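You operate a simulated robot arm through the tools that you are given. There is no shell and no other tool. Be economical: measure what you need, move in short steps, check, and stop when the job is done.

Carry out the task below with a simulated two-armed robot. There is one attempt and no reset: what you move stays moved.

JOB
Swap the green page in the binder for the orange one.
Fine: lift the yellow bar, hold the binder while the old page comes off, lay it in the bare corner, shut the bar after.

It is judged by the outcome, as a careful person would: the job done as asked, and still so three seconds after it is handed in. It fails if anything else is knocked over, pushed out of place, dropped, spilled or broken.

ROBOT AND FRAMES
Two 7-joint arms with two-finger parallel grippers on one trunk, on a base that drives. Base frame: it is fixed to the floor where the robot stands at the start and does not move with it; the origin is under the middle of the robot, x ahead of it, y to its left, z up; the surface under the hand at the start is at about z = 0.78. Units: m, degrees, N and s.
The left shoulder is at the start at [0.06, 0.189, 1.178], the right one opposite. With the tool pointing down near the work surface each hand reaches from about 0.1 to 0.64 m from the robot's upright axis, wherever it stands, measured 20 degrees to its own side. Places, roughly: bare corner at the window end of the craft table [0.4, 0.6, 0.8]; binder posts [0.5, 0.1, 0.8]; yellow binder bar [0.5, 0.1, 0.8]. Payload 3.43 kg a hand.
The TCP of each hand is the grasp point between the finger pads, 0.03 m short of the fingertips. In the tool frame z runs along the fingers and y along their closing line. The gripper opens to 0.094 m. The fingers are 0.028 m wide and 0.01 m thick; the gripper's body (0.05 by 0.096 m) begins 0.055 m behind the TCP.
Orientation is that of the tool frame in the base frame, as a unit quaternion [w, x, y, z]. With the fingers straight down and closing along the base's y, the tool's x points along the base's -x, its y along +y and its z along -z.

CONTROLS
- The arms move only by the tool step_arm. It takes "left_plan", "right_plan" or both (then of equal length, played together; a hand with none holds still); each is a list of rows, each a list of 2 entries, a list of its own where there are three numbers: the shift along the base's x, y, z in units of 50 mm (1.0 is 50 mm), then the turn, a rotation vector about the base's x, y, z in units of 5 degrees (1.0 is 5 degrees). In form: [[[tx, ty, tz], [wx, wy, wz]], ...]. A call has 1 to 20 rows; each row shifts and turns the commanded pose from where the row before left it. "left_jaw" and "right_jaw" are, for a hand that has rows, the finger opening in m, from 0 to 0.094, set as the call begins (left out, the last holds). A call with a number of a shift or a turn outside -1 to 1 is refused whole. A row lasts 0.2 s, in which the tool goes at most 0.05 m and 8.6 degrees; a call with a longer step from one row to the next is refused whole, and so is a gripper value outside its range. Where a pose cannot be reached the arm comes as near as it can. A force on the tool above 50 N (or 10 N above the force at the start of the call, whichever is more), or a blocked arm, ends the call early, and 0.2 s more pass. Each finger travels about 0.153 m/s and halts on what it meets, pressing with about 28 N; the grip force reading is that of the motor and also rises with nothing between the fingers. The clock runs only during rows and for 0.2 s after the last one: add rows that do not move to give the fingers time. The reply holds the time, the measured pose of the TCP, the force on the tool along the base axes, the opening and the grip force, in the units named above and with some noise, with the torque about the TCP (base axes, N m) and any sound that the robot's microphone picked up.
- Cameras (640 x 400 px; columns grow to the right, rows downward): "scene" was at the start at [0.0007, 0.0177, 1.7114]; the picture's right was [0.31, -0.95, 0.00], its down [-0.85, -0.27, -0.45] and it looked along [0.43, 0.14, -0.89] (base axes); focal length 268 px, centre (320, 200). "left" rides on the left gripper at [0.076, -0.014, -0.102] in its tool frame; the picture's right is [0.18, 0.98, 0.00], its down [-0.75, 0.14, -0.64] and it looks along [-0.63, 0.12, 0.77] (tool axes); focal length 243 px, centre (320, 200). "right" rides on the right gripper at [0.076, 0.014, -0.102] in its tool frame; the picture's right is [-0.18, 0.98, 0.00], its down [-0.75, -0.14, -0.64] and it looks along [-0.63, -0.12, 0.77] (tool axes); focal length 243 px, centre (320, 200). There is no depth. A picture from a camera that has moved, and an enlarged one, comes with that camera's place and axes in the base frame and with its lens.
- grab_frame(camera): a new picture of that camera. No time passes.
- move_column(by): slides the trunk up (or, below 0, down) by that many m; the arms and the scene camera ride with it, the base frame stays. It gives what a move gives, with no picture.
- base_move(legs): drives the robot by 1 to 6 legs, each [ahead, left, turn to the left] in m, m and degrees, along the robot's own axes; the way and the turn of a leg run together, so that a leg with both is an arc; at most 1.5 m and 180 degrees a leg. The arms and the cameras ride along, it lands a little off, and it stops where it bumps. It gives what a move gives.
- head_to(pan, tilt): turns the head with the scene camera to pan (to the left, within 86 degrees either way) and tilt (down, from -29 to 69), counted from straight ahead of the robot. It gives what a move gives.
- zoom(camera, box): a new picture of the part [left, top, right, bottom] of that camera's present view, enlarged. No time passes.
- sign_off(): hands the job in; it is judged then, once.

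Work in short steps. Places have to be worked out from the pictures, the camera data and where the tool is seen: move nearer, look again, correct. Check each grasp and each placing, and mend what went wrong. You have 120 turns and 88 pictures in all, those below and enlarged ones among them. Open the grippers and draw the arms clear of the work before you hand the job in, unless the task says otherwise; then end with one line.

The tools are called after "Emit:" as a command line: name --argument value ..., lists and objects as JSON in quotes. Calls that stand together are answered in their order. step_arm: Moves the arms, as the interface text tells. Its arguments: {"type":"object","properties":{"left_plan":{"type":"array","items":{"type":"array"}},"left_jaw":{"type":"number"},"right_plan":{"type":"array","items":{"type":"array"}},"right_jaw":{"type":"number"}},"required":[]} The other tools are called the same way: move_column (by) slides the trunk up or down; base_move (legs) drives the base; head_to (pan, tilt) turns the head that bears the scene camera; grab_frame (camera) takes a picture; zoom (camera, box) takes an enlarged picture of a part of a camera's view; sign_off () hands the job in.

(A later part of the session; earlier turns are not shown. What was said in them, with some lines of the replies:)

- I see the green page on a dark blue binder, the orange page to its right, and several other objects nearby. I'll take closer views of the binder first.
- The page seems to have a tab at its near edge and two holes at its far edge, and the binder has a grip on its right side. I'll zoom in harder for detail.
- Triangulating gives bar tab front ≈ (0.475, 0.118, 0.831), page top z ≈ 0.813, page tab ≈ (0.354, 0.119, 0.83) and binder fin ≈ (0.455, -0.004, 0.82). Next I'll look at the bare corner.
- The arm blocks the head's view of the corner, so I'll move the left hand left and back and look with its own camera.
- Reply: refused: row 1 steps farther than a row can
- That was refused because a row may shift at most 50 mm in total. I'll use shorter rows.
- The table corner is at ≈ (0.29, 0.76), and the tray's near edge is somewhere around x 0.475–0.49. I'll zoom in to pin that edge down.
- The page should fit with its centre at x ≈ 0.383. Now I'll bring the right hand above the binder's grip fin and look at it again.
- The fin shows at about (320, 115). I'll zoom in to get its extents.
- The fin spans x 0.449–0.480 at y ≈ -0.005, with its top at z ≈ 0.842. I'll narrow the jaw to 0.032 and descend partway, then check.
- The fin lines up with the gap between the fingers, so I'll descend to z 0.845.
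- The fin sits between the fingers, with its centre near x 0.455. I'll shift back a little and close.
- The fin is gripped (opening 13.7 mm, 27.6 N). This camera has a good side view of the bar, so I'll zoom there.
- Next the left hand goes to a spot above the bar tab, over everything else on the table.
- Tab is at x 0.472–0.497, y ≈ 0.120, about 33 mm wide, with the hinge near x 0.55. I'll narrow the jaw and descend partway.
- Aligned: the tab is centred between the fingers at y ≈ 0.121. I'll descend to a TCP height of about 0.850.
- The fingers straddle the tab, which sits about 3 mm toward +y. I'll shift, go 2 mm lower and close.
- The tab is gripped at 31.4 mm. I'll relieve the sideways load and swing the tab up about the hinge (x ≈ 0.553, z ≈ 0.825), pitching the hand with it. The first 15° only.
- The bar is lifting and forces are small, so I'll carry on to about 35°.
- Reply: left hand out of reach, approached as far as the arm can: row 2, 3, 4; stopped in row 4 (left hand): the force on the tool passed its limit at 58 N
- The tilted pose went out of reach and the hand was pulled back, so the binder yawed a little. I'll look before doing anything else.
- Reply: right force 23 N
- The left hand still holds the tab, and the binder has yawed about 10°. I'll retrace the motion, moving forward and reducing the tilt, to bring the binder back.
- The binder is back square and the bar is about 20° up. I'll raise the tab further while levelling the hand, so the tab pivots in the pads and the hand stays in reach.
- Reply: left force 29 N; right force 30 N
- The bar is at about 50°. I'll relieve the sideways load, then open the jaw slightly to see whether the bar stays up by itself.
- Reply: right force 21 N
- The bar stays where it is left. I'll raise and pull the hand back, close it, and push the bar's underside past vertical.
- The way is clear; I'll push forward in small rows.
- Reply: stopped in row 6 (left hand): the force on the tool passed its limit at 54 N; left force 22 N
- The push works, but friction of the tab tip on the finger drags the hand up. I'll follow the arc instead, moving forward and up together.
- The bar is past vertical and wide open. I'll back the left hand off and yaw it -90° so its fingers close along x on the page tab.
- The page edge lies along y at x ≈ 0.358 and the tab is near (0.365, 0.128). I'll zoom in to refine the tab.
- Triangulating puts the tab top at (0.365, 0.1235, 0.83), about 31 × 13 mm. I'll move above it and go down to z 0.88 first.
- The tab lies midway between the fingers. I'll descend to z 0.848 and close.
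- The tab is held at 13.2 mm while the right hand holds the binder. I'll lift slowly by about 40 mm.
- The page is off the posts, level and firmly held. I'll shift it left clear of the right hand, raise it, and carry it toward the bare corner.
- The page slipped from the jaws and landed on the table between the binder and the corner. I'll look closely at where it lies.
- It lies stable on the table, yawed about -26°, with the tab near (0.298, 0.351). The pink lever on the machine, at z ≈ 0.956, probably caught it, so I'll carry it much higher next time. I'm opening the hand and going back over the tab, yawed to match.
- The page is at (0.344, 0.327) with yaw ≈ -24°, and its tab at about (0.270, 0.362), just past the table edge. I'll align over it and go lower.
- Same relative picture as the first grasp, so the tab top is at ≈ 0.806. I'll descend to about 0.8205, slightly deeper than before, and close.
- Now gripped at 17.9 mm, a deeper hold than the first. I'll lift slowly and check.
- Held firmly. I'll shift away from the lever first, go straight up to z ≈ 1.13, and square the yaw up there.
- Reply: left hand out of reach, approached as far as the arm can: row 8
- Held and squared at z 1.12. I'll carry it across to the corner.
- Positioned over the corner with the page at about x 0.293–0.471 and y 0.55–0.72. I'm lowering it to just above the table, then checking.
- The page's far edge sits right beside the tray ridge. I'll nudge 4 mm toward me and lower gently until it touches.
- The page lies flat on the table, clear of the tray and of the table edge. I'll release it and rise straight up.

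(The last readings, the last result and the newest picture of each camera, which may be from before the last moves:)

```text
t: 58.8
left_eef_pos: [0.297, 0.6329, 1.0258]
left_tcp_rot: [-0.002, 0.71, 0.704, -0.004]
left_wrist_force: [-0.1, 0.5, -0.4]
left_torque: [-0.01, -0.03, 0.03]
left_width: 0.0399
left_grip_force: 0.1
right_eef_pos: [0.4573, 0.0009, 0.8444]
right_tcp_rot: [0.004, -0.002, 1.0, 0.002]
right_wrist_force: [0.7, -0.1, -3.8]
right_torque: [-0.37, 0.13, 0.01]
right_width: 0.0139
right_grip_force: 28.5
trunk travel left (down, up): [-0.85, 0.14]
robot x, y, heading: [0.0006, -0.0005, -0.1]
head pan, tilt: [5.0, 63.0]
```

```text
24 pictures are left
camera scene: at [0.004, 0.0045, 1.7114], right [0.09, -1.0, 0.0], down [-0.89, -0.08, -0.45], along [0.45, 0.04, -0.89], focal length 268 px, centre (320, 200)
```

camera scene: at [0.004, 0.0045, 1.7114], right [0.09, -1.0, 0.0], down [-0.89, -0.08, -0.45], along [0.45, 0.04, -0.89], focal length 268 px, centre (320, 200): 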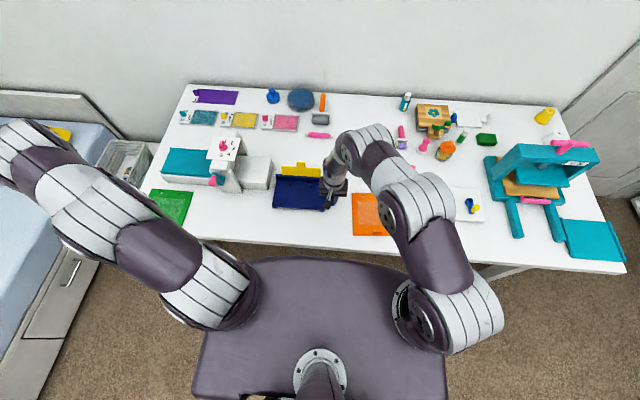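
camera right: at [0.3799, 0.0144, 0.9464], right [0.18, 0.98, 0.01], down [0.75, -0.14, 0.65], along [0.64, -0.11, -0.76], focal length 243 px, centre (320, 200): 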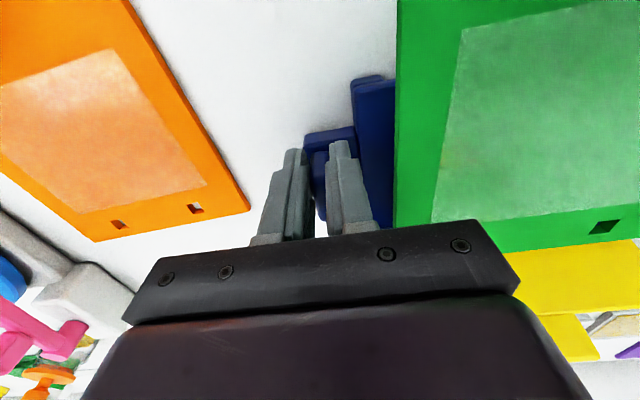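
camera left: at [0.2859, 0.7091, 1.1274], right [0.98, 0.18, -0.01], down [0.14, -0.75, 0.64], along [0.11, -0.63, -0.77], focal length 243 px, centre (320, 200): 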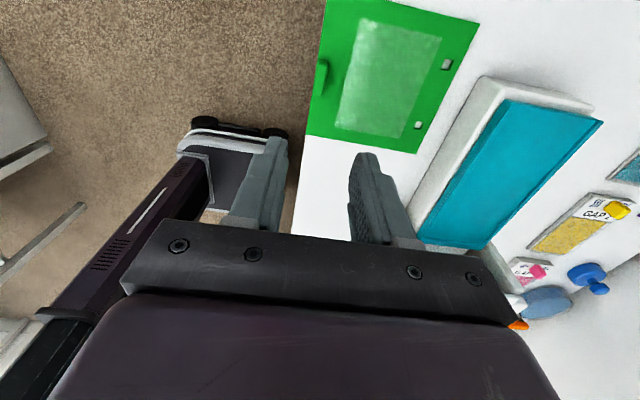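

The green page is laid in the corner and the machine is still upright. The right hand now releases the binder fin, rises and yaws +90° for the orange tab.

Emit:
step_arm --right_plan '[[[0, 0, 0], [0, 0, 0]], [[0, 0, 0], [0, 0, 0]], [[0, 0, 0.3], [0, 0, 0]], [[0, 0, 0.7], [0, 0, 0]], [[0, 0, 0.7], [0, 0, 0]], [[0, 0, 0.7], [0, 0, 0]], [[0, 0, 0.7], [0, 0, 0]]]' --right_jaw 0.034

Emit:
step_arm --right_plan '[[[-0.2, -0.3, 0], [0, 0, 1]], [[-0.2, -0.3, 0], [0, 0, 1]], [[-0.2, -0.3, 0], [0, 0, 1]], [[-0.2, -0.3, 0], [0, 0, 1]], [[-0.2, -0.3, 0], [0, 0, 1]], [[-0.2, -0.3, 0], [0, 0, 1]], [[-0.2, -0.3, 0], [0, 0, 1]], [[-0.2, -0.3, 0], [0, 0, 1]], [[-0.2, -0.3, 0], [0, 0, 1]], [[-0.2, -0.3, 0], [0, 0, 1]], [[0, -0.3, 0], [0, 0, 1]], [[0, -0.3, 0], [0, 0, 1]], [[0, 0, 0], [0, 0, 1]], [[0, 0, 0], [0, 0, 1]], [[0, 0, 0], [0, 0, 1]], [[0, 0, 0], [0, 0, 1]], [[0, 0, 0], [0, 0, 1]], [[0, 0, 0], [0, 0, 1]], [[0, 0, 0], [0, 0, 1]], [[0, 0, 0], [0, 0, 0]]]' --right_jaw 0.04

Emit:
grab_frame --camera "right"

Emit:
zoom --camera "scene" --box '[260, 140, 420, 250]'

```text
t: 60.4
left_eef_pos: [0.297, 0.6328, 1.0257]
left_tcp_rot: [-0.002, 0.71, 0.704, -0.004]
left_wrist_force: [-0.8, 0.1, -0.1]
left_torque: [0.0, -0.01, -0.01]
left_width: 0.0398
left_grip_force: 0.0
right_eef_pos: [0.4558, 0.0015, 0.9996]
right_tcp_rot: [0.003, -0.002, 1.0, 0.002]
right_wrist_force: [-1.1, -1.0, -0.5]
right_torque: [0.0, 0.03, 0.01]
right_width: 0.0341
right_grip_force: 0.0
trunk travel left (down, up): [-0.85, 0.14]
robot x, y, heading: [-0.0043, 0.0011, -0.1]
head pan, tilt: [5.0, 63.0]
```

```text
t: 64.6
left_eef_pos: [0.297, 0.6329, 1.0258]
left_tcp_rot: [-0.002, 0.71, 0.704, -0.004]
left_wrist_force: [0.2, -0.7, -0.2]
left_torque: [0.0, 0.04, 0.02]
left_width: 0.0399
left_grip_force: 0.1
right_eef_pos: [0.358, -0.1785, 0.9986]
right_tcp_rot: [0.0, 0.739, -0.674, -0.005]
right_wrist_force: [0.0, 0.2, -0.7]
right_torque: [-0.01, -0.01, 0.01]
right_width: 0.0399
right_grip_force: 0.0
trunk travel left (down, up): [-0.85, 0.14]
robot x, y, heading: [0.0007, 0.0023, 0.1]
head pan, tilt: [5.0, 63.0]
```

```text
23 pictures are left
camera right: at [0.3502, -0.2566, 1.1016], right [-1.0, 0.09, 0.01], down [0.07, 0.76, 0.65], along [0.05, 0.64, -0.76], focal length 243 px, centre (320, 200)
```

right: 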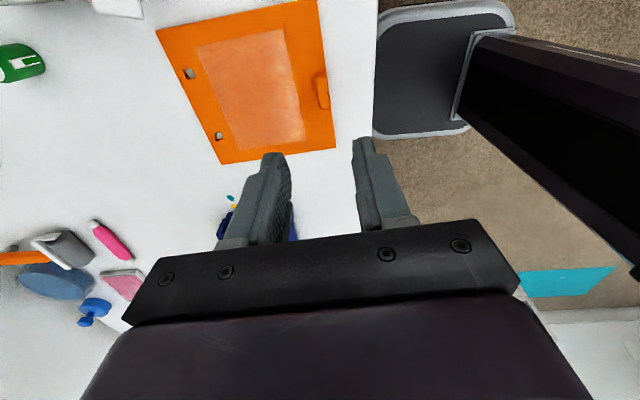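

```text
3.64 times, centred on (340, 195) of scene
camera zoom: at [0.0034, 0.0041, 1.7114], right [0.09, -1.0, 0.0], down [-0.89, -0.08, -0.45], along [0.45, 0.04, -0.89], focal length 973 px, centre (247, 218)
```

zoom: 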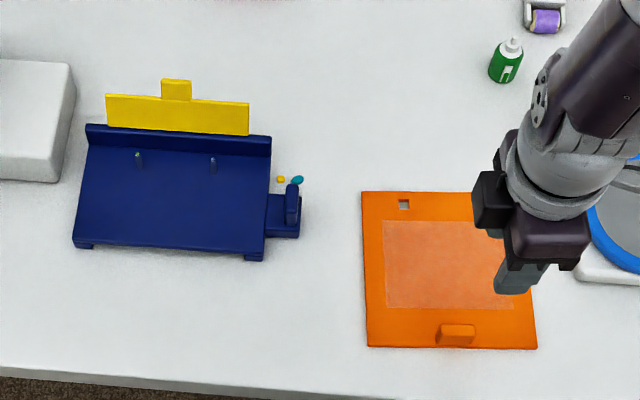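

The posts are at (0.5136, 0.163) and (0.5142, 0.085). The orange page is yawed +4°, with its tab at (0.355, -0.1715) and its hole midpoint 0.148 ahead of the tab. I'll move the right hand over the tab and check at z 0.86.

Emit:
step_arm --right_plan '[[[-0.06, 0.14, -0.5], [0, 0, -0.18]], [[0, 0, -0.8], [0, 0, 0]], [[0, 0, -0.8], [0, 0, 0]], [[0, 0, -0.7], [0, 0, 0]], [[0, 0, 0], [0, 0, 0]]]'

Emit:
grab_frame --camera "right"

```text
t: 65.8
left_eef_pos: [0.2969, 0.6322, 1.0251]
left_tcp_rot: [-0.002, 0.71, 0.704, -0.003]
left_wrist_force: [-0.3, 0.6, 0.2]
left_torque: [-0.01, -0.02, 0.02]
left_width: 0.0402
left_grip_force: 0.0
right_eef_pos: [0.355, -0.1714, 0.8588]
right_tcp_rot: [-0.001, 0.733, -0.68, -0.004]
right_wrist_force: [-0.4, 0.4, 0.0]
right_torque: [0.0, -0.01, 0.01]
right_width: 0.04
right_grip_force: 0.1
trunk travel left (down, up): [-0.85, 0.14]
robot x, y, heading: [-0.0007, 0.0001, -0.3]
head pan, tilt: [5.0, 63.0]
```

```text
21 pictures are left
camera right: at [0.3458, -0.2501, 0.9599], right [-0.99, 0.11, 0.01], down [0.09, 0.76, 0.65], along [0.07, 0.64, -0.76], focal length 243 px, centre (320, 200)
```

right: 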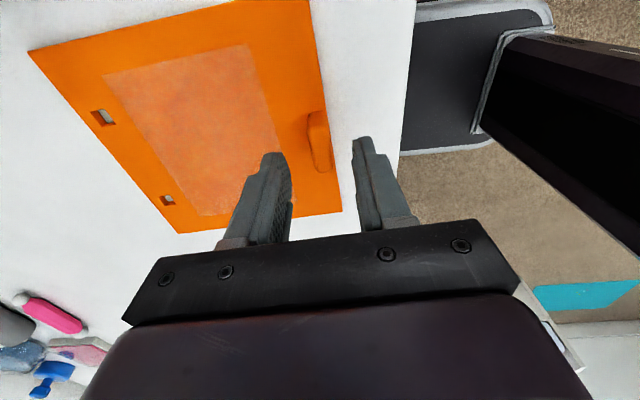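

Well centred. I'll descend to 0.8185 and close.

Emit:
step_arm --right_plan '[[[0, -0.02, -0.3], [0, 0, 0]], [[0, 0, -0.3], [0, 0, 0]], [[0, 0, -0.2], [0, 0, 0]], [[0, 0, 0], [0, 0, 0]]]'

Emit:
step_arm --right_plan '[[[0, 0, 0], [0, 0, 0]], [[0, 0, 0], [0, 0, 0]], [[0, 0, 0], [0, 0, 0]]]' --right_jaw 0.0

Emit:
step_arm --right_plan '[[[0, 0, 0.2], [0, 0, 0]], [[0, 0, 0.3], [0, 0, 0]], [[0, 0, 0.4], [0, 0, 0]], [[0, 0, 0.4], [0, 0, 0]], [[0, 0, 0.4], [0, 0, 0]], [[0, 0, 0], [0, 0, 0]]]'

Emit:
grab_frame --camera "right"

```text
t: 66.8
left_eef_pos: [0.2974, 0.6333, 1.0245]
left_tcp_rot: [-0.003, 0.71, 0.705, -0.004]
left_wrist_force: [0.8, 0.9, -0.7]
left_torque: [0.02, -0.02, -0.01]
left_width: 0.0401
left_grip_force: 0.0
right_eef_pos: [0.3554, -0.1742, 0.8196]
right_tcp_rot: [-0.001, 0.733, -0.68, -0.004]
right_wrist_force: [0.2, 0.3, -0.2]
right_torque: [0.01, -0.02, -0.01]
right_width: 0.0401
right_grip_force: 0.1
trunk travel left (down, up): [-0.85, 0.14]
robot x, y, heading: [-0.0001, -0.0007, 0.1]
head pan, tilt: [5.0, 63.0]
```

```text
t: 67.6
left_eef_pos: [0.296, 0.633, 1.0253]
left_tcp_rot: [-0.003, 0.709, 0.705, -0.003]
left_wrist_force: [0.1, 0.3, -0.4]
left_torque: [-0.02, 0.01, 0.01]
left_width: 0.0396
left_grip_force: 0.1
right_eef_pos: [0.3545, -0.1726, 0.8195]
right_tcp_rot: [0.0, 0.733, -0.68, -0.005]
right_wrist_force: [0.6, 0.0, 0.2]
right_torque: [0.06, 0.01, -0.04]
right_width: 0.0174
right_grip_force: 28.1
trunk travel left (down, up): [-0.85, 0.14]
robot x, y, heading: [0.0003, -0.0022, 0.4]
head pan, tilt: [5.0, 63.0]
```

```text
t: 69.0
left_eef_pos: [0.2975, 0.6327, 1.0247]
left_tcp_rot: [-0.003, 0.71, 0.704, -0.005]
left_wrist_force: [-0.6, 0.1, -0.2]
left_torque: [0.0, -0.01, -0.01]
left_width: 0.0402
left_grip_force: 0.0
right_eef_pos: [0.3553, -0.1733, 0.9049]
right_tcp_rot: [0.001, 0.734, -0.679, -0.004]
right_wrist_force: [-1.3, -0.4, -0.3]
right_torque: [-0.01, 0.04, -0.01]
right_width: 0.0174
right_grip_force: 28.5
trunk travel left (down, up): [-0.85, 0.14]
robot x, y, heading: [-0.0014, -0.0004, -0.1]
head pan, tilt: [5.0, 63.0]
```

```text
20 pictures are left
camera right: at [0.3464, -0.2508, 1.0074], right [-0.99, 0.11, 0.01], down [0.09, 0.76, 0.65], along [0.07, 0.64, -0.76], focal length 243 px, centre (320, 200)
```

right: 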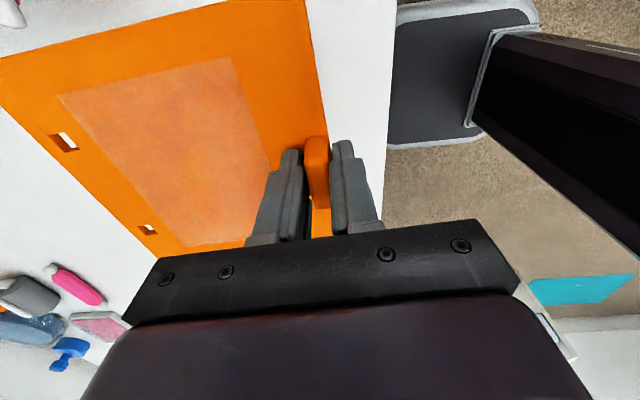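

Orange page is held at 17.4 mm. I'll carry it over the binder at this height and square it to the posts.

Emit:
step_arm --right_plan '[[[0, 0.5, 0.2], [0, 0, -0.1]], [[0, 0.7, 0.1], [0, 0, -0.1]], [[0, 0.7, 0], [0, 0, -0.1]], [[0, 0.7, 0], [0, 0, -0.1]], [[0, 0.7, 0], [0, 0, -0.1]], [[0, 0.7, 0], [0, 0, -0.1]], [[0.04, 0.7, 0], [0, 0, -0.1]], [[0.05, 0.7, 0], [0, 0, -0.06]], [[0.1, 0.54, 0], [0, 0, 0]], [[0, 0, 0], [0, 0, 0]], [[0, 0, 0], [0, 0, 0]]]'

Emit:
grab_frame --camera "right"

Emit:
zoom --camera "scene" --box '[240, 140, 400, 250]'

```text
t: 71.4
left_eef_pos: [0.2973, 0.6322, 1.0247]
left_tcp_rot: [-0.001, 0.71, 0.704, -0.004]
left_wrist_force: [-0.5, -0.7, 0.1]
left_torque: [-0.02, 0.01, -0.03]
left_width: 0.0398
left_grip_force: 0.0
right_eef_pos: [0.3624, 0.1266, 0.9201]
right_tcp_rot: [-0.001, 0.711, -0.704, -0.004]
right_wrist_force: [0.7, -0.2, -0.8]
right_torque: [0.01, 0.07, 0.03]
right_width: 0.0131
right_grip_force: 28.0
trunk travel left (down, up): [-0.85, 0.14]
robot x, y, heading: [0.0027, -0.0009, 0.2]
head pan, tilt: [5.0, 63.0]
```

```text
19 pictures are left
camera right: at [0.3485, 0.0495, 1.0214], right [-0.98, 0.17, 0.01], down [0.14, 0.75, 0.65], along [0.11, 0.64, -0.76], focal length 243 px, centre (320, 200)
```

right: 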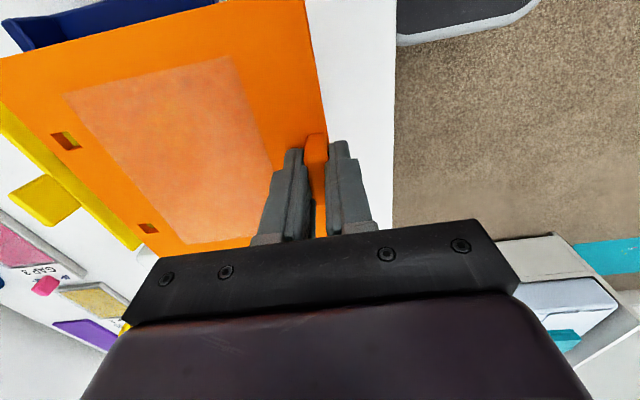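

```text
3.64 times, centred on (320, 195) of scene
camera zoom: at [0.0034, 0.0043, 1.7114], right [0.09, -1.0, 0.0], down [-0.89, -0.08, -0.45], along [0.45, 0.04, -0.89], focal length 973 px, centre (320, 218)
```

zoom: 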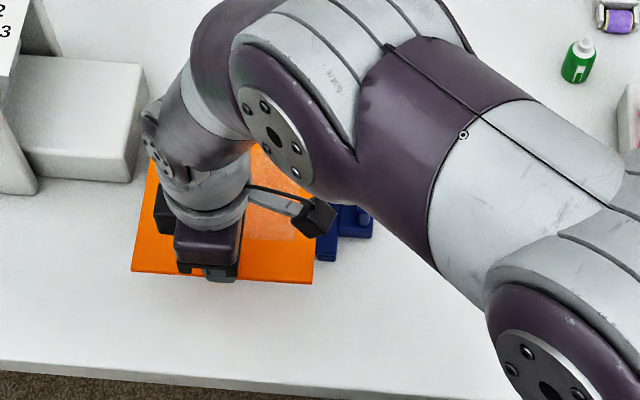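

The opening dropped to 13.1 mm, so the page slipped a few mm in the grip but still hangs level. The holes are at ≈ (0.508, 0.1285) mid against the posts' mid (0.514, 0.124). I'll correct partly, lower slowly to just above the posts, and look again.

Emit:
step_arm --right_plan '[[[0.04, -0.04, -0.1], [0, 0, 0]], [[0.04, -0.04, -0.1], [0, 0, 0]], [[0, 0, -0.15], [0, 0, 0]], [[0, 0, -0.15], [0, 0, 0]], [[0, 0, -0.1], [0, 0, 0]], [[0, 0, 0], [0, 0, 0]]]'

Emit:
grab_frame --camera "right"

Emit:
zoom --camera "right" --box '[0, 90, 220, 260]'

```text
t: 72.8
left_eef_pos: [0.297, 0.6328, 1.025]
left_tcp_rot: [-0.001, 0.71, 0.705, -0.004]
left_wrist_force: [-0.1, -0.8, 0.2]
left_torque: [-0.02, 0.03, 0.01]
left_width: 0.0399
left_grip_force: 0.0
right_eef_pos: [0.3673, 0.1219, 0.8898]
right_tcp_rot: [-0.002, 0.711, -0.704, -0.004]
right_wrist_force: [0.7, 0.1, -0.6]
right_torque: [0.03, 0.09, -0.02]
right_width: 0.013
right_grip_force: 28.4
trunk travel left (down, up): [-0.85, 0.14]
robot x, y, heading: [0.0021, 0.0011, -0.1]
head pan, tilt: [5.0, 63.0]
```

```text
17 pictures are left
camera right: at [0.3534, 0.0437, 0.9913], right [-0.98, 0.17, 0.01], down [0.14, 0.75, 0.65], along [0.11, 0.64, -0.76], focal length 243 px, centre (320, 200)
```

right: 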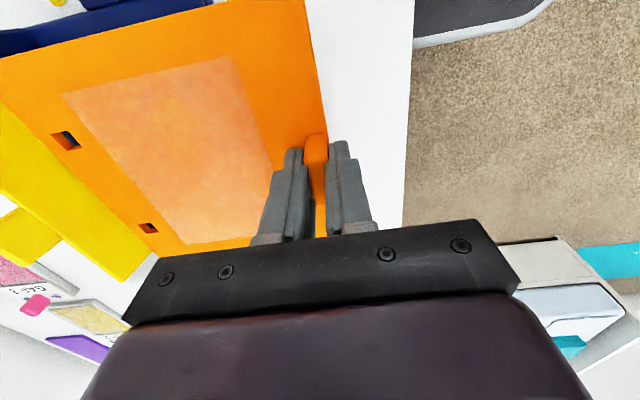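

```text
2.35 times, centred on (110, 175) of right
camera zoom: at [0.3534, 0.0437, 0.9913], right [-0.98, 0.17, 0.01], down [0.14, 0.75, 0.65], along [0.11, 0.64, -0.76], focal length 571 px, centre (814, 259)
```

zoom: 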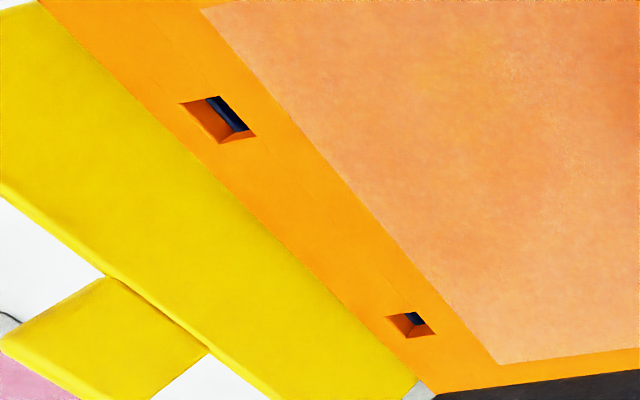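

The estimates disagree by a couple of mm, mostly in x. Weighting the seated green page most, I'll shift -2 mm in x, lower 12 mm and check forces and view.

Emit:
step_arm --right_plan '[[[-0.036, 0, -0.08], [0, 0, 0]], [[0, 0, -0.08], [0, 0, 0]], [[0, 0, -0.08], [0, 0, 0]], [[0, 0, 0], [0, 0, 0]]]'

Emit:
zoom --camera "right" --box '[0, 90, 220, 260]'

```text
t: 73.8
left_eef_pos: [0.2969, 0.6327, 1.0252]
left_tcp_rot: [-0.002, 0.71, 0.704, -0.004]
left_wrist_force: [0.2, 0.5, 0.0]
left_torque: [0.05, -0.04, 0.01]
left_width: 0.04
left_grip_force: 0.1
right_eef_pos: [0.3666, 0.119, 0.8783]
right_tcp_rot: [0.0, 0.71, -0.704, -0.004]
right_wrist_force: [0.4, 0.2, -1.0]
right_torque: [0.0, 0.05, 0.0]
right_width: 0.0133
right_grip_force: 28.2
trunk travel left (down, up): [-0.85, 0.14]
robot x, y, heading: [-0.0005, 0.0005, -0.0]
head pan, tilt: [5.0, 63.0]
```

```text
2.35 times, centred on (110, 175) of right
camera zoom: at [0.3526, 0.0433, 0.9795], right [-0.98, 0.17, 0.01], down [0.14, 0.75, 0.65], along [0.11, 0.64, -0.76], focal length 571 px, centre (814, 259)
```

zoom: 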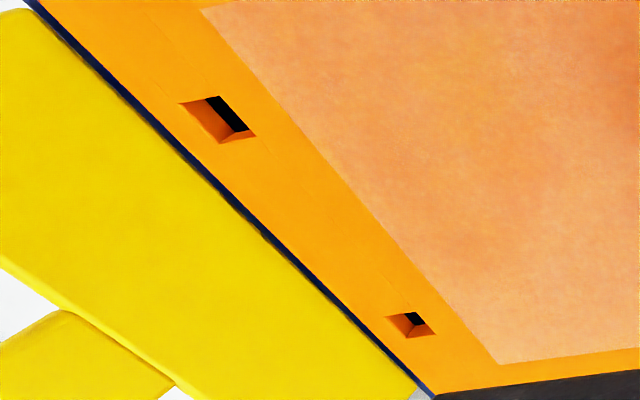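

No contact yet. I'll lower another 10 mm, where the post tips should enter.

Emit:
step_arm --right_plan '[[[0, 0, -0.07], [0, 0, 0]], [[0, 0, -0.07], [0, 0, 0]], [[0, 0, -0.07], [0, 0, 0]], [[0, 0, 0], [0, 0, 0]]]'

Emit:
zoom --camera "right" --box '[0, 90, 220, 260]'

```text
t: 74.8
left_eef_pos: [0.2977, 0.6319, 1.0254]
left_tcp_rot: [-0.001, 0.71, 0.704, -0.004]
left_wrist_force: [-0.6, 0.1, 0.5]
left_torque: [-0.03, 0.0, -0.03]
left_width: 0.0402
left_grip_force: 0.2
right_eef_pos: [0.3656, 0.1202, 0.8663]
right_tcp_rot: [0.0, 0.71, -0.704, -0.004]
right_wrist_force: [-0.1, -0.1, 0.2]
right_torque: [0.02, 0.05, 0.05]
right_width: 0.0134
right_grip_force: 28.3
trunk travel left (down, up): [-0.85, 0.14]
robot x, y, heading: [-0.0027, -0.0011, 0.2]
head pan, tilt: [5.0, 63.0]
```

```text
2.35 times, centred on (110, 175) of right
camera zoom: at [0.3527, 0.0432, 0.9692], right [-0.98, 0.17, 0.01], down [0.14, 0.75, 0.65], along [0.11, 0.64, -0.76], focal length 571 px, centre (814, 259)
```

zoom: 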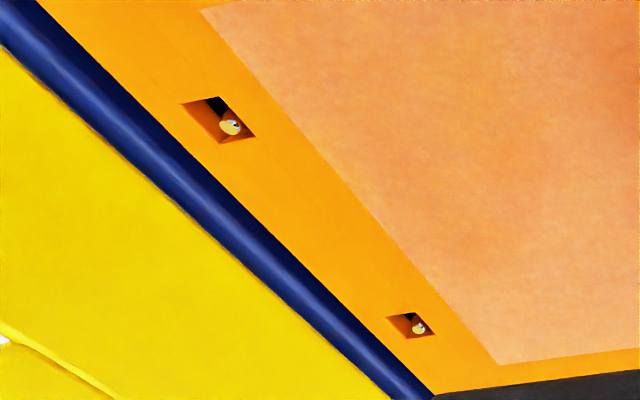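

Both posts are in the holes. I'll lower the rest of the way gently.

Emit:
step_arm --right_plan '[[[0, 0, -0.08], [0, 0, 0]], [[0, 0, -0.08], [0, 0, 0]], [[0, 0, -0.08], [0, 0, 0]], [[0, 0, -0.08], [0, 0, 0]], [[0, 0, -0.06], [0, 0, 0]], [[0, 0, 0], [0, 0, 0]]]'

Emit:
grab_frame --camera "right"

```text
t: 76.2
left_eef_pos: [0.2979, 0.6327, 1.0245]
left_tcp_rot: [-0.002, 0.709, 0.705, -0.004]
left_wrist_force: [0.2, 0.2, -0.1]
left_torque: [0.02, -0.01, 0.03]
left_width: 0.04
left_grip_force: 0.1
right_eef_pos: [0.3655, 0.1192, 0.8475]
right_tcp_rot: [0.0, 0.71, -0.704, -0.004]
right_wrist_force: [-0.9, 0.4, 0.7]
right_torque: [0.01, -0.15, 0.11]
right_width: 0.0135
right_grip_force: 28.2
trunk travel left (down, up): [-0.85, 0.14]
robot x, y, heading: [-0.0002, 0.0025, -0.3]
head pan, tilt: [5.0, 63.0]
```

```text
13 pictures are left
camera right: at [0.3521, 0.0429, 0.9503], right [-0.98, 0.17, 0.01], down [0.14, 0.75, 0.65], along [0.11, 0.64, -0.76], focal length 243 px, centre (320, 200)
```

right: 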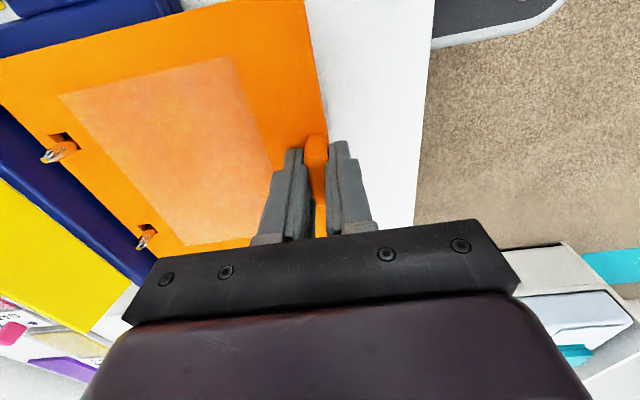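

The posts stick up through both holes. I'll settle another 1.5 mm, release and rise clear.

Emit:
step_arm --right_plan '[[[0, 0, -0.03], [0, 0, 0]], [[0, 0, 0], [0, 0, 0]]]'

Emit:
step_arm --right_plan '[[[0, 0, 0], [0, 0, 0]], [[0, 0, 0], [0, 0, 0]], [[0, 0, 0.2], [0, 0, 0]], [[0, 0, 0.6], [0, 0, 0]], [[0, 0, 0.8], [0, 0, 0]], [[0, 0, 0.8], [0, 0, 0]], [[0, -0.8, 0.2], [0, 0, -1]], [[0, -0.8, 0], [0, 0, -1]], [[0, -0.8, 0], [0, 0, -1]], [[0, -0.8, 0], [0, 0, -1]], [[0, -0.8, 0], [0, 0, -1]], [[0, -0.8, 0], [0, 0, -1]], [[0, -0.6, 0], [0, 0, -1]], [[0, 0, 0], [0, 0, 0]]]' --right_jaw 0.04

Emit:
zoom --camera "scene" --box '[240, 140, 400, 250]'

```text
t: 76.8
left_eef_pos: [0.2962, 0.6333, 1.0253]
left_tcp_rot: [-0.001, 0.71, 0.705, -0.004]
left_wrist_force: [0.3, 0.4, 0.6]
left_torque: [-0.05, -0.03, -0.01]
left_width: 0.0399
left_grip_force: 0.0
right_eef_pos: [0.3671, 0.1202, 0.8461]
right_tcp_rot: [0.0, 0.71, -0.704, -0.004]
right_wrist_force: [-1.9, 0.5, 3.7]
right_torque: [0.07, -0.49, 0.12]
right_width: 0.0137
right_grip_force: 27.7
trunk travel left (down, up): [-0.85, 0.14]
robot x, y, heading: [-0.0011, 0.0016, -0.3]
head pan, tilt: [5.0, 63.0]
```

```text
t: 79.8
left_eef_pos: [0.2968, 0.6329, 1.0254]
left_tcp_rot: [-0.002, 0.71, 0.704, -0.004]
left_wrist_force: [-0.4, -0.3, 0.0]
left_torque: [-0.04, -0.02, 0.0]
left_width: 0.0399
left_grip_force: 0.0
right_eef_pos: [0.3672, -0.151, 0.9752]
right_tcp_rot: [0.003, -0.467, 0.884, 0.004]
right_wrist_force: [0.1, -0.1, 0.3]
right_torque: [-0.01, -0.02, 0.03]
right_width: 0.04
right_grip_force: 0.1
trunk travel left (down, up): [-0.85, 0.14]
robot x, y, heading: [0.0021, 0.0019, 0.1]
head pan, tilt: [5.0, 63.0]
```

```text
3.64 times, centred on (320, 195) of scene
camera zoom: at [0.0033, 0.005, 1.7114], right [0.09, -1.0, 0.0], down [-0.89, -0.08, -0.45], along [0.45, 0.04, -0.89], focal length 973 px, centre (320, 218)
```

zoom: 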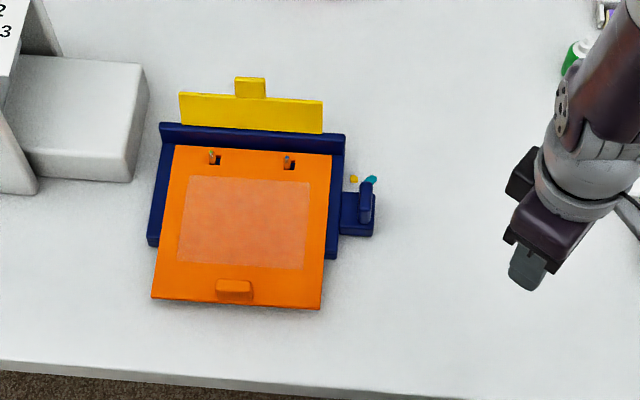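

The orange page is seated on both posts. Next I close the bar: the left hand (closed) goes over everything to behind the bar, at about (0.61, 0.125).

Emit:
step_arm --left_plan '[[[0, 0, 0.7], [0, 0, 0]], [[0, 0, 0.7], [0, 0, 0]], [[0.447, -0.726, 0], [0, 0, 0]], [[0.447, -0.726, 0], [0, 0, 0]], [[0.447, -0.726, 0], [0, 0, 0]], [[0.447, -0.726, 0], [0, 0, 0]], [[0.447, -0.726, 0], [0, 0, 0]], [[0.447, -0.726, 0], [0, 0, 0]], [[0.447, -0.726, 0], [0, 0, 0]], [[0.447, -0.726, 0], [0, 0, 0]], [[0.447, -0.726, 0], [0, 0, 0]], [[0.447, -0.726, 0], [0, 0, 0]], [[0.447, -0.726, 0], [0, 0, 0]], [[0.447, -0.726, 0], [0, 0, 0]], [[0.447, -0.726, 0], [0, 0, 0]], [[0.447, -0.726, 0], [0, 0, 0]], [[0, 0, 0], [0, 0, 0]]]' --left_jaw 0.0

Emit:
grab_frame --camera "left"

```text
t: 83.4
left_eef_pos: [0.5844, 0.1279, 1.0816]
left_tcp_rot: [-0.002, 0.71, 0.705, -0.005]
left_wrist_force: [-0.4, 0.0, -0.2]
left_torque: [0.0, 0.0, 0.01]
left_width: 0.0
left_grip_force: 27.9
left hand out of reach, approached as far as the arm can: row 15, 16
right_eef_pos: [0.3661, -0.1509, 0.9771]
right_tcp_rot: [0.003, -0.465, 0.885, 0.003]
right_wrist_force: [0.1, 0.5, 0.4]
right_torque: [-0.01, 0.02, -0.02]
right_width: 0.04
right_grip_force: 0.1
trunk travel left (down, up): [-0.85, 0.14]
robot x, y, heading: [-0.0044, -0.0021, 0.0]
head pan, tilt: [5.0, 63.0]
```

```text
11 pictures are left
camera left: at [0.5732, 0.2037, 1.1835], right [0.98, 0.18, -0.01], down [0.14, -0.75, 0.64], along [0.11, -0.63, -0.77], focal length 243 px, centre (320, 200)
```

left: 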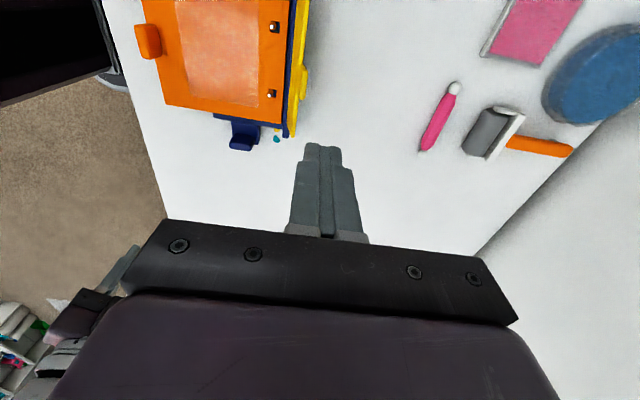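

The bar stands nearly vertical with its top at x ≈ 0.565. I'll descend partway, clear of it, and read how far out the hand reaches.

Emit:
step_arm --left_plan '[[[0, 0, -0.6], [0, 0, 0]], [[0, 0, -0.6], [0, 0, 0]], [[0, 0, -0.6], [0, 0, 0]], [[0, 0, 0], [0, 0, 0]]]'

```text
t: 84.4
left_eef_pos: [0.5842, 0.1274, 0.9899]
left_tcp_rot: [-0.002, 0.709, 0.705, -0.003]
left_wrist_force: [0.2, 0.0, 0.4]
left_torque: [0.0, 0.01, -0.03]
left_width: 0.0
left_grip_force: 27.9
right_eef_pos: [0.3659, -0.1518, 0.9768]
right_tcp_rot: [0.002, -0.465, 0.885, 0.004]
right_wrist_force: [-0.7, 1.0, 0.0]
right_torque: [0.03, -0.01, 0.0]
right_width: 0.04
right_grip_force: 0.0
trunk travel left (down, up): [-0.85, 0.14]
robot x, y, heading: [0.0017, 0.0005, -0.0]
head pan, tilt: [5.0, 63.0]
```

Now at z 0.99. I'll try extending to x 0.61 here.

Emit:
step_arm --left_plan '[[[0.25, 0, 0], [0, 0, 0]], [[0.25, 0, 0], [0, 0, 0]], [[0, 0, 0], [0, 0, 0]]]'

Emit:
grab_frame --camera "left"

```text
t: 85.2
left_eef_pos: [0.6091, 0.1278, 0.9917]
left_tcp_rot: [-0.002, 0.71, 0.704, -0.003]
left_wrist_force: [0.6, -0.1, -0.2]
left_torque: [-0.02, -0.02, 0.01]
left_width: 0.0
left_grip_force: 28.0
right_eef_pos: [0.368, -0.1508, 0.9766]
right_tcp_rot: [0.002, -0.466, 0.885, 0.003]
right_wrist_force: [-0.2, 0.1, -0.6]
right_torque: [0.03, -0.03, -0.01]
right_width: 0.0398
right_grip_force: 0.0
trunk travel left (down, up): [-0.85, 0.14]
robot x, y, heading: [-0.001, 0.0011, 0.1]
head pan, tilt: [5.0, 63.0]
```

```text
10 pictures are left
camera left: at [0.5976, 0.2036, 1.0947], right [0.98, 0.18, -0.01], down [0.14, -0.75, 0.64], along [0.11, -0.63, -0.77], focal length 243 px, centre (320, 200)
```

left: 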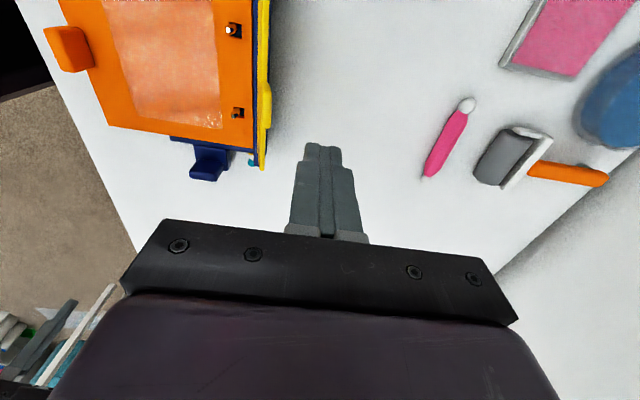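

Reach is fine. Before pushing, the right hand should hold the binder's fin again, so I'll unyaw it and return it to above the known grip pose (0.4575, 0.001).

Emit:
step_arm --right_plan '[[[0.15, 0.25, 0], [0, 0, -1]], [[0.15, 0.25, 0], [0, 0, -1]], [[0.15, 0.25, 0], [0, 0, -1]], [[0.15, 0.25, 0], [0, 0, -1]], [[0.15, 0.25, 0], [0, 0, -1]], [[0.15, 0.25, 0], [0, 0, -1]], [[0.15, 0.25, 0], [0, 0, -1]], [[0.15, 0.25, 0], [0, 0, -1]], [[0.15, 0.25, 0], [0, 0, -1]], [[0.15, 0.25, 0], [0, 0, -1]], [[0.15, 0.25, 0], [0, 0, -1]], [[0.15, 0.29, -0.5], [0, 0, 0]], [[0, 0, 0], [0, 0, 0]]]' --right_jaw 0.034

Emit:
grab_frame --camera "right"

```text
t: 88.0
left_eef_pos: [0.6092, 0.1277, 0.9918]
left_tcp_rot: [-0.001, 0.71, 0.704, -0.003]
left_wrist_force: [0.3, -0.2, 0.3]
left_torque: [0.01, -0.01, 0.02]
left_width: 0.0
left_grip_force: 28.4
right_eef_pos: [0.4558, 0.0039, 0.9511]
right_tcp_rot: [0.003, -0.004, 1.0, 0.002]
right_wrist_force: [-0.1, -0.7, -1.3]
right_torque: [-0.02, 0.0, 0.01]
right_width: 0.0342
right_grip_force: 0.0
trunk travel left (down, up): [-0.85, 0.14]
robot x, y, heading: [-0.001, -0.001, -0.2]
head pan, tilt: [5.0, 63.0]
```

```text
9 pictures are left
camera right: at [0.3786, 0.0156, 1.0528], right [0.18, 0.98, 0.01], down [0.75, -0.14, 0.65], along [0.64, -0.11, -0.76], focal length 243 px, centre (320, 200)
```

right: 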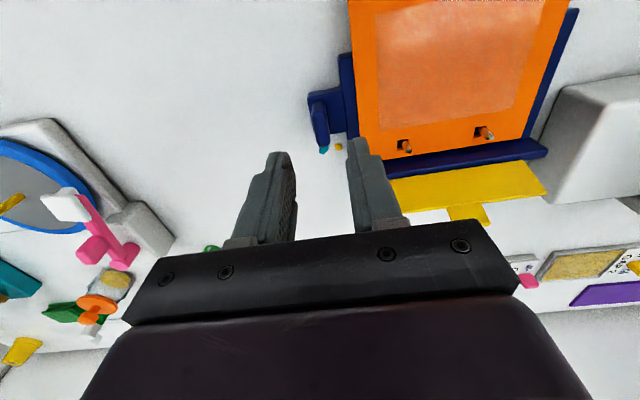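

The fin is in line with the jaws. I'll descend and grip it again.

Emit:
step_arm --right_plan '[[[0.06, 0, -0.5], [0, 0, 0]], [[0, 0, -0.5], [0, 0, 0]], [[0, 0, -0.5], [0, 0, 0]], [[0, 0, -0.4], [0, 0, 0]], [[0, 0, -0.22], [0, 0, 0]], [[0, 0, 0], [0, 0, 0]]]'

Emit:
step_arm --right_plan '[[[0, 0, 0], [0, 0, 0]], [[0, 0, 0], [0, 0, 0]], [[0, 0, 0], [0, 0, 0]]]' --right_jaw 0.0

```text
t: 89.4
left_eef_pos: [0.6101, 0.1283, 0.9919]
left_tcp_rot: [-0.002, 0.71, 0.704, -0.003]
left_wrist_force: [0.1, 0.4, -0.5]
left_torque: [-0.01, 0.0, 0.0]
left_width: 0.0002
left_grip_force: 27.6
right_eef_pos: [0.4593, 0.0025, 0.8446]
right_tcp_rot: [0.004, -0.005, 1.0, 0.003]
right_wrist_force: [-0.4, -0.3, 0.0]
right_torque: [0.0, 0.0, -0.01]
right_width: 0.0338
right_grip_force: 0.1
trunk travel left (down, up): [-0.85, 0.14]
robot x, y, heading: [-0.0015, -0.0005, 0.4]
head pan, tilt: [5.0, 63.0]
```

```text
t: 90.2
left_eef_pos: [0.6093, 0.1278, 0.9909]
left_tcp_rot: [-0.001, 0.71, 0.704, -0.004]
left_wrist_force: [0.1, 0.2, -0.5]
left_torque: [0.03, -0.01, 0.01]
left_width: 0.0001
left_grip_force: 27.8
right_eef_pos: [0.4588, 0.0023, 0.8445]
right_tcp_rot: [0.004, -0.004, 1.0, 0.003]
right_wrist_force: [-0.4, 0.1, 0.4]
right_torque: [-0.28, -0.09, -0.03]
right_width: 0.0137
right_grip_force: 27.9
trunk travel left (down, up): [-0.85, 0.14]
robot x, y, heading: [-0.002, 0.003, 0.4]
head pan, tilt: [5.0, 63.0]
```

The binder is held. The left hand lowers behind the bar and pushes its top toward me, following the arc slightly down.

Emit:
step_arm --left_plan '[[[0, -0.06, -0.6], [0, 0, 0]], [[0, 0, -0.6], [0, 0, 0]], [[0, 0, -0.6], [0, 0, 0]], [[-0.3, 0, 0], [0, 0, 0]], [[-0.3, 0, 0], [0, 0, 0]], [[-0.25, 0, 0], [0, 0, 0]], [[-0.25, 0, -0.04], [0, 0, 0]], [[-0.25, 0, -0.06], [0, 0, 0]], [[-0.25, 0, -0.08], [0, 0, 0]], [[-0.25, 0, -0.1], [0, 0, 0]], [[0, 0, 0], [0, 0, 0]]]'

Emit:
grab_frame --camera "right"

```text
t: 92.6
left_eef_pos: [0.5157, 0.1237, 0.8883]
left_tcp_rot: [-0.002, 0.709, 0.705, -0.003]
left_wrist_force: [5.6, 5.0, -3.7]
left_torque: [0.16, -0.19, -0.01]
left_width: 0.0
left_grip_force: 27.9
right_eef_pos: [0.4584, 0.0015, 0.8441]
right_tcp_rot: [0.003, -0.005, 1.0, 0.002]
right_wrist_force: [-5.8, -3.6, 0.8]
right_torque: [-0.01, -0.01, 0.43]
right_width: 0.0141
right_grip_force: 28.8
trunk travel left (down, up): [-0.85, 0.14]
robot x, y, heading: [0.0006, 0.0006, 0.2]
head pan, tilt: [5.0, 63.0]
```

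```text
8 pictures are left
camera right: at [0.3807, 0.0146, 0.9463], right [0.17, 0.98, 0.01], down [0.75, -0.14, 0.65], along [0.64, -0.11, -0.76], focal length 243 px, centre (320, 200)
```

right: 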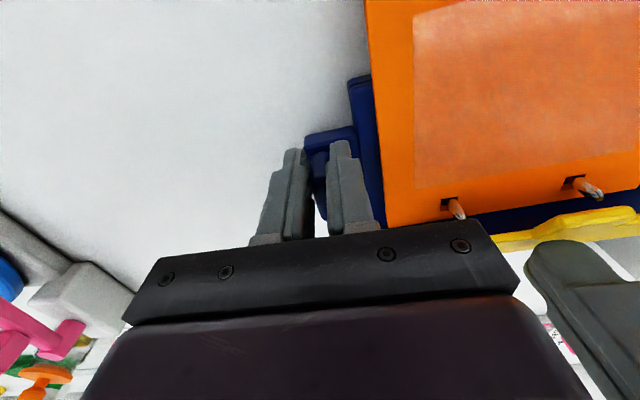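

The bar is down to about 45°. I'll now rise, come over the top and press it down on its tab from above.

Emit:
step_arm --left_plan '[[[-0.1, 0, -0.05], [0, 0, 0]], [[0.2, 0, 0.3], [0, 0, 0]], [[0, 0, 0.6], [0, 0, 0]], [[0, 0, 0.5], [0, 0, 0]], [[-0.4, 0, 0], [0, 0, 0]], [[-0.3, 0, 0], [0, 0, 0]], [[0, 0, -0.4], [0, 0, 0]], [[0, 0, -0.4], [0, 0, 0]], [[0, 0, -0.2], [0, 0, 0]], [[0, 0, -0.2], [0, 0, 0]], [[0, 0, 0], [0, 0, 0]]]'

Emit:
grab_frame --camera "right"

```text
t: 95.0
left_eef_pos: [0.4866, 0.1245, 0.8949]
left_tcp_rot: [-0.003, 0.709, 0.705, -0.004]
left_wrist_force: [0.2, -0.4, 0.3]
left_torque: [-0.01, -0.01, 0.01]
left_width: 0.0
left_grip_force: 28.2
right_eef_pos: [0.4576, 0.0025, 0.8444]
right_tcp_rot: [0.004, -0.004, 1.0, 0.003]
right_wrist_force: [-0.1, -1.0, 0.4]
right_torque: [-0.22, 0.19, -0.02]
right_width: 0.0137
right_grip_force: 28.3
trunk travel left (down, up): [-0.85, 0.14]
robot x, y, heading: [-0.0002, 0.0005, -0.2]
head pan, tilt: [5.0, 63.0]
```

```text
7 pictures are left
camera right: at [0.3811, 0.0148, 0.9464], right [0.17, 0.98, 0.01], down [0.75, -0.14, 0.65], along [0.64, -0.11, -0.76], focal length 243 px, centre (320, 200)
```

right: 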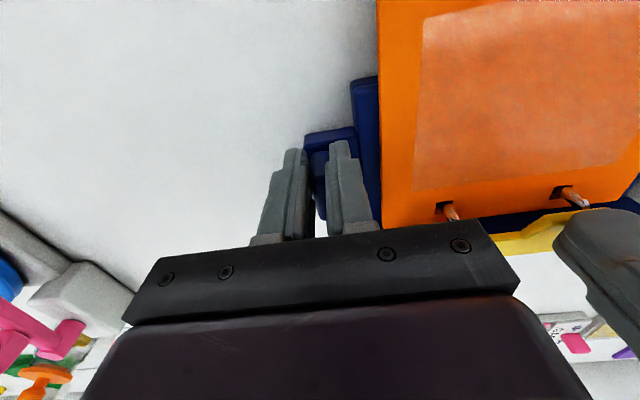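

There's no contact, so the finger may be on the near side of the tab. I'll zoom to check.

Emit:
zoom --camera "left" --box '[200, 40, 460, 240]'

```text
2.00 times, centred on (330, 140) of left
camera zoom: at [0.4749, 0.2001, 0.998], right [0.98, 0.18, -0.01], down [0.14, -0.75, 0.64], along [0.11, -0.63, -0.77], focal length 485 px, centre (300, 320)
```

zoom: 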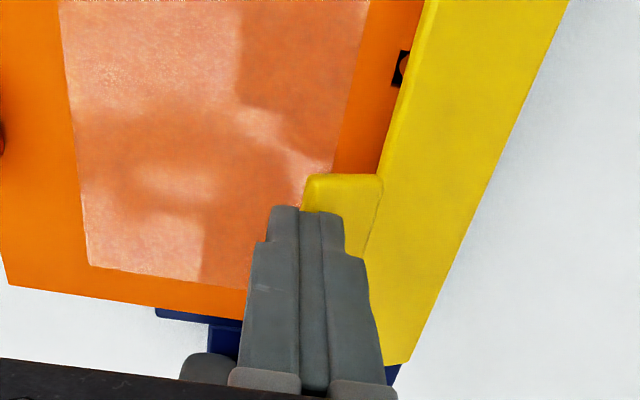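

The tab end (x ≈ 0.487) lies under the finger tips, with the bar at about 30°. I'll lift slightly, shift 8 mm forward for a better contact, and press down.

Emit:
step_arm --left_plan '[[[0, 0, 0.3], [0, 0, 0]], [[0.14, 0, 0], [0, 0, 0]], [[0, 0, -0.3], [0, 0, 0]], [[0, 0, -0.15], [0, 0, 0]], [[0, 0, -0.15], [0, 0, 0]], [[-0.04, 0, -0.15], [0, 0, 0]], [[-0.04, 0, -0.1], [0, 0, 0]], [[0, 0, 0], [0, 0, 0]]]'

Emit:
grab_frame --camera "right"

```text
t: 96.8
left_eef_pos: [0.4918, 0.1234, 0.871]
left_tcp_rot: [0.001, 0.709, 0.705, -0.001]
left_wrist_force: [-3.0, 2.0, 41.3]
left_torque: [0.15, -0.05, -0.28]
left_width: 0.0
left_grip_force: 27.7
right_eef_pos: [0.4582, 0.0017, 0.8441]
right_tcp_rot: [0.004, -0.006, 1.0, 0.002]
right_wrist_force: [6.0, 2.4, -18.9]
right_torque: [-0.3, -0.25, -0.14]
right_width: 0.0136
right_grip_force: 27.6
trunk travel left (down, up): [-0.85, 0.14]
robot x, y, heading: [-0.0017, -0.0028, -0.0]
head pan, tilt: [5.0, 63.0]
```

```text
5 pictures are left
camera right: at [0.3792, 0.0145, 0.9469], right [0.17, 0.98, 0.01], down [0.75, -0.14, 0.65], along [0.64, -0.11, -0.76], focal length 243 px, centre (320, 200)
```

right: 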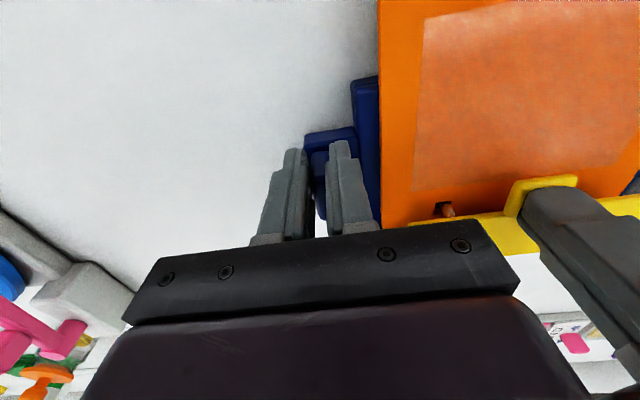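

The bar is down: 41 N at a tip height of 0.841, and the view matches the originally closed bar. I'll lift the left hand away, then release the fin and lift the right hand clear.

Emit:
step_arm --left_plan '[[[0, 0, 0.3], [0, 0, 0]], [[0, 0, 0.7], [0, 0, 0]], [[0, 0, 0.8], [0, 0, 0]], [[0, 0, 0.8], [0, 0, 0]], [[-0.3, 0, 0.8], [0, 0, 0]], [[-0.5, 0.6, 0.5], [0, 0, 0]], [[-0.5, 0.8, 0], [0, 0, 0]], [[-0.5, 0.8, 0], [0, 0, 0]], [[-0.3, 0.8, 0], [0, 0, 0]], [[0, 0.8, 0], [0, 0, 0]], [[0, 0.8, 0], [0, 0, 0]], [[0, 0, 0], [0, 0, 0]]]'

Emit:
step_arm --right_plan '[[[0, 0, 0], [0, 0, 0]], [[0, 0, 0], [0, 0, 0]], [[0, 0, 0.3], [0, 0, 0]], [[0, 0, 0.7], [0, 0, 0]], [[0, 0, 0.8], [0, 0, 0]], [[0, 0, 0.8], [0, 0, 0]], [[0, 0, 0.8], [0, 0, 0]], [[-0.3, -0.7, 0.3], [0, 0, 0]], [[-0.3, -0.8, 0], [0, 0, 0]], [[-0.3, -0.8, 0], [0, 0, 0]], [[-0.3, -0.8, 0], [0, 0, 0]], [[0, 0, 0], [0, 0, 0]]]' --right_jaw 0.034

Emit:
grab_frame --camera "scene"

Emit:
zoom --camera "scene" --box '[240, 140, 400, 250]'

```text
t: 99.4
left_eef_pos: [0.3844, 0.3553, 1.0628]
left_tcp_rot: [-0.002, 0.71, 0.705, -0.004]
left_wrist_force: [0.5, -0.8, 0.7]
left_torque: [0.02, -0.02, -0.01]
left_width: 0.0001
left_grip_force: 27.8
right_eef_pos: [0.4596, 0.0012, 0.8437]
right_tcp_rot: [0.004, -0.004, 1.0, 0.003]
right_wrist_force: [0.4, 1.0, 1.1]
right_torque: [-0.22, 0.3, -0.06]
right_width: 0.0137
right_grip_force: 27.8
trunk travel left (down, up): [-0.85, 0.14]
robot x, y, heading: [0.0015, -0.0028, -0.1]
head pan, tilt: [5.0, 63.0]
```

```text
t: 102.0
left_eef_pos: [0.3841, 0.3568, 1.0625]
left_tcp_rot: [-0.002, 0.709, 0.705, -0.004]
left_wrist_force: [0.4, 0.3, -0.2]
left_torque: [0.0, -0.03, -0.02]
left_width: 0.0
left_grip_force: 27.6
right_eef_pos: [0.3977, -0.1535, 1.0294]
right_tcp_rot: [0.004, -0.005, 1.0, 0.002]
right_wrist_force: [-0.3, 0.7, -0.7]
right_torque: [0.01, 0.04, 0.04]
right_width: 0.0339
right_grip_force: 0.0
trunk travel left (down, up): [-0.85, 0.14]
robot x, y, heading: [0.0024, -0.0004, 0.2]
head pan, tilt: [5.0, 63.0]
```

```text
4 pictures are left
camera scene: at [0.0039, 0.005, 1.7114], right [0.09, -1.0, 0.0], down [-0.89, -0.08, -0.45], along [0.45, 0.04, -0.89], focal length 268 px, centre (320, 200)
```

scene: 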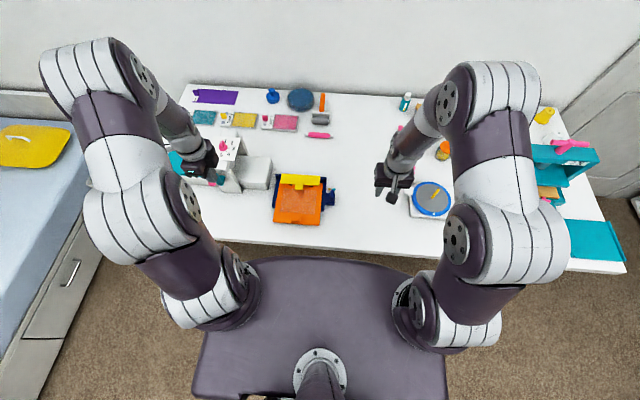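

```text
3.64 times, centred on (320, 195) of scene
camera zoom: at [0.0039, 0.005, 1.7114], right [0.09, -1.0, 0.0], down [-0.89, -0.08, -0.45], along [0.45, 0.04, -0.89], focal length 973 px, centre (320, 218)
```

zoom: 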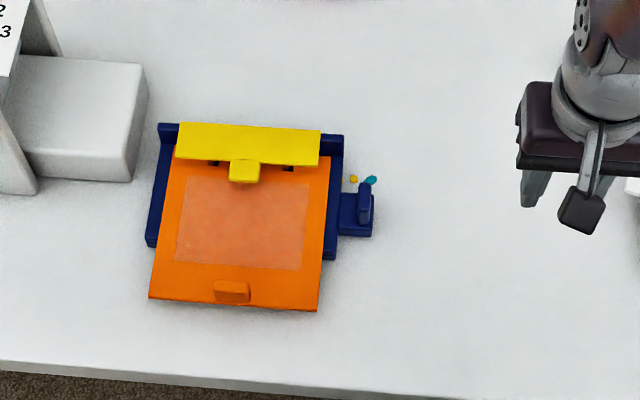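

The orange page is on the posts with the bar shut, just like the original closed state. I'll open the left gripper and move both hands a little further clear.

Emit:
step_arm --left_plan '[[[-0.6, 0, 0], [0, 0, 0]], [[-0.6, 0, 0], [0, 0, 0]], [[0, 0, 0], [0, 0, 0]]]' --left_jaw 0.09 --right_plan '[[[0, 0, 0.5], [0, 0, 0]], [[0, 0, 0.5], [0, 0, 0]], [[0, 0, 0], [0, 0, 0]]]' --right_jaw 0.09

Emit:
head_to --pan 35 --tilt 55

Emit:
grab_frame --camera "scene"

```text
t: 102.8
left_eef_pos: [0.3252, 0.3556, 1.0635]
left_tcp_rot: [-0.002, 0.709, 0.705, -0.004]
left_wrist_force: [0.0, 0.0, -0.6]
left_torque: [-0.01, 0.0, 0.02]
left_width: 0.0896
left_grip_force: 0.0
right_eef_pos: [0.3994, -0.1543, 1.0799]
right_tcp_rot: [0.003, -0.004, 1.0, 0.003]
right_wrist_force: [-0.1, 0.0, 0.0]
right_torque: [-0.01, 0.01, 0.01]
right_width: 0.0899
right_grip_force: 0.1
trunk travel left (down, up): [-0.85, 0.14]
robot x, y, heading: [0.0015, -0.0009, -0.1]
head pan, tilt: [5.0, 63.0]
```

```text
t: 103.8
left_eef_pos: [0.3251, 0.3565, 1.0638]
left_tcp_rot: [-0.002, 0.709, 0.705, -0.003]
left_wrist_force: [-0.2, 0.6, -0.2]
left_torque: [-0.01, 0.01, -0.05]
left_width: 0.09
left_grip_force: 0.0
right_eef_pos: [0.3973, -0.1538, 1.08]
right_tcp_rot: [0.004, -0.005, 1.0, 0.002]
right_wrist_force: [0.1, 0.0, 0.7]
right_torque: [0.02, 0.0, 0.0]
right_width: 0.0899
right_grip_force: 0.0
trunk travel left (down, up): [-0.85, 0.14]
robot x, y, heading: [-0.002, -0.0007, 0.1]
head pan, tilt: [35.0, 55.0]
```

```text
2 pictures are left
camera scene: at [-0.0007, 0.0398, 1.7208], right [0.57, -0.82, 0.0], down [-0.67, -0.47, -0.57], along [0.47, 0.33, -0.82], focal length 268 px, centre (320, 200)
```

scene: 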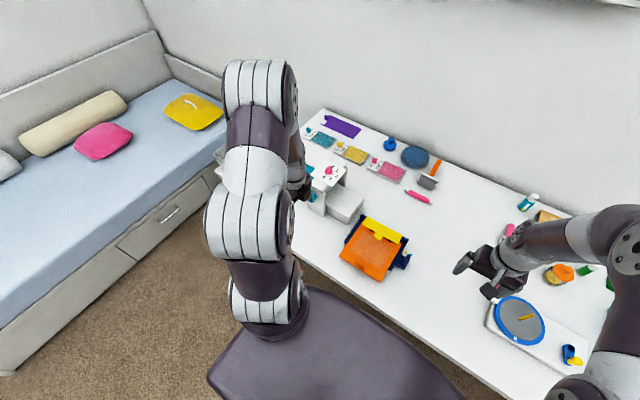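

Everything is in place: orange page in the binder, bar shut, other items undisturbed, both hands open and clear. Handing in.

Emit:
sign_off

```text
The job is handed in.
```

The orange page is on the binder posts with the yellow bar shut, and the green page is flat in the bare corner. The green page did slip from the gripper once on the way and fell onto the table; I picked it up and laid it in place. The binder was also pulled out of line once while I lifted the bar, and I set it straight again.
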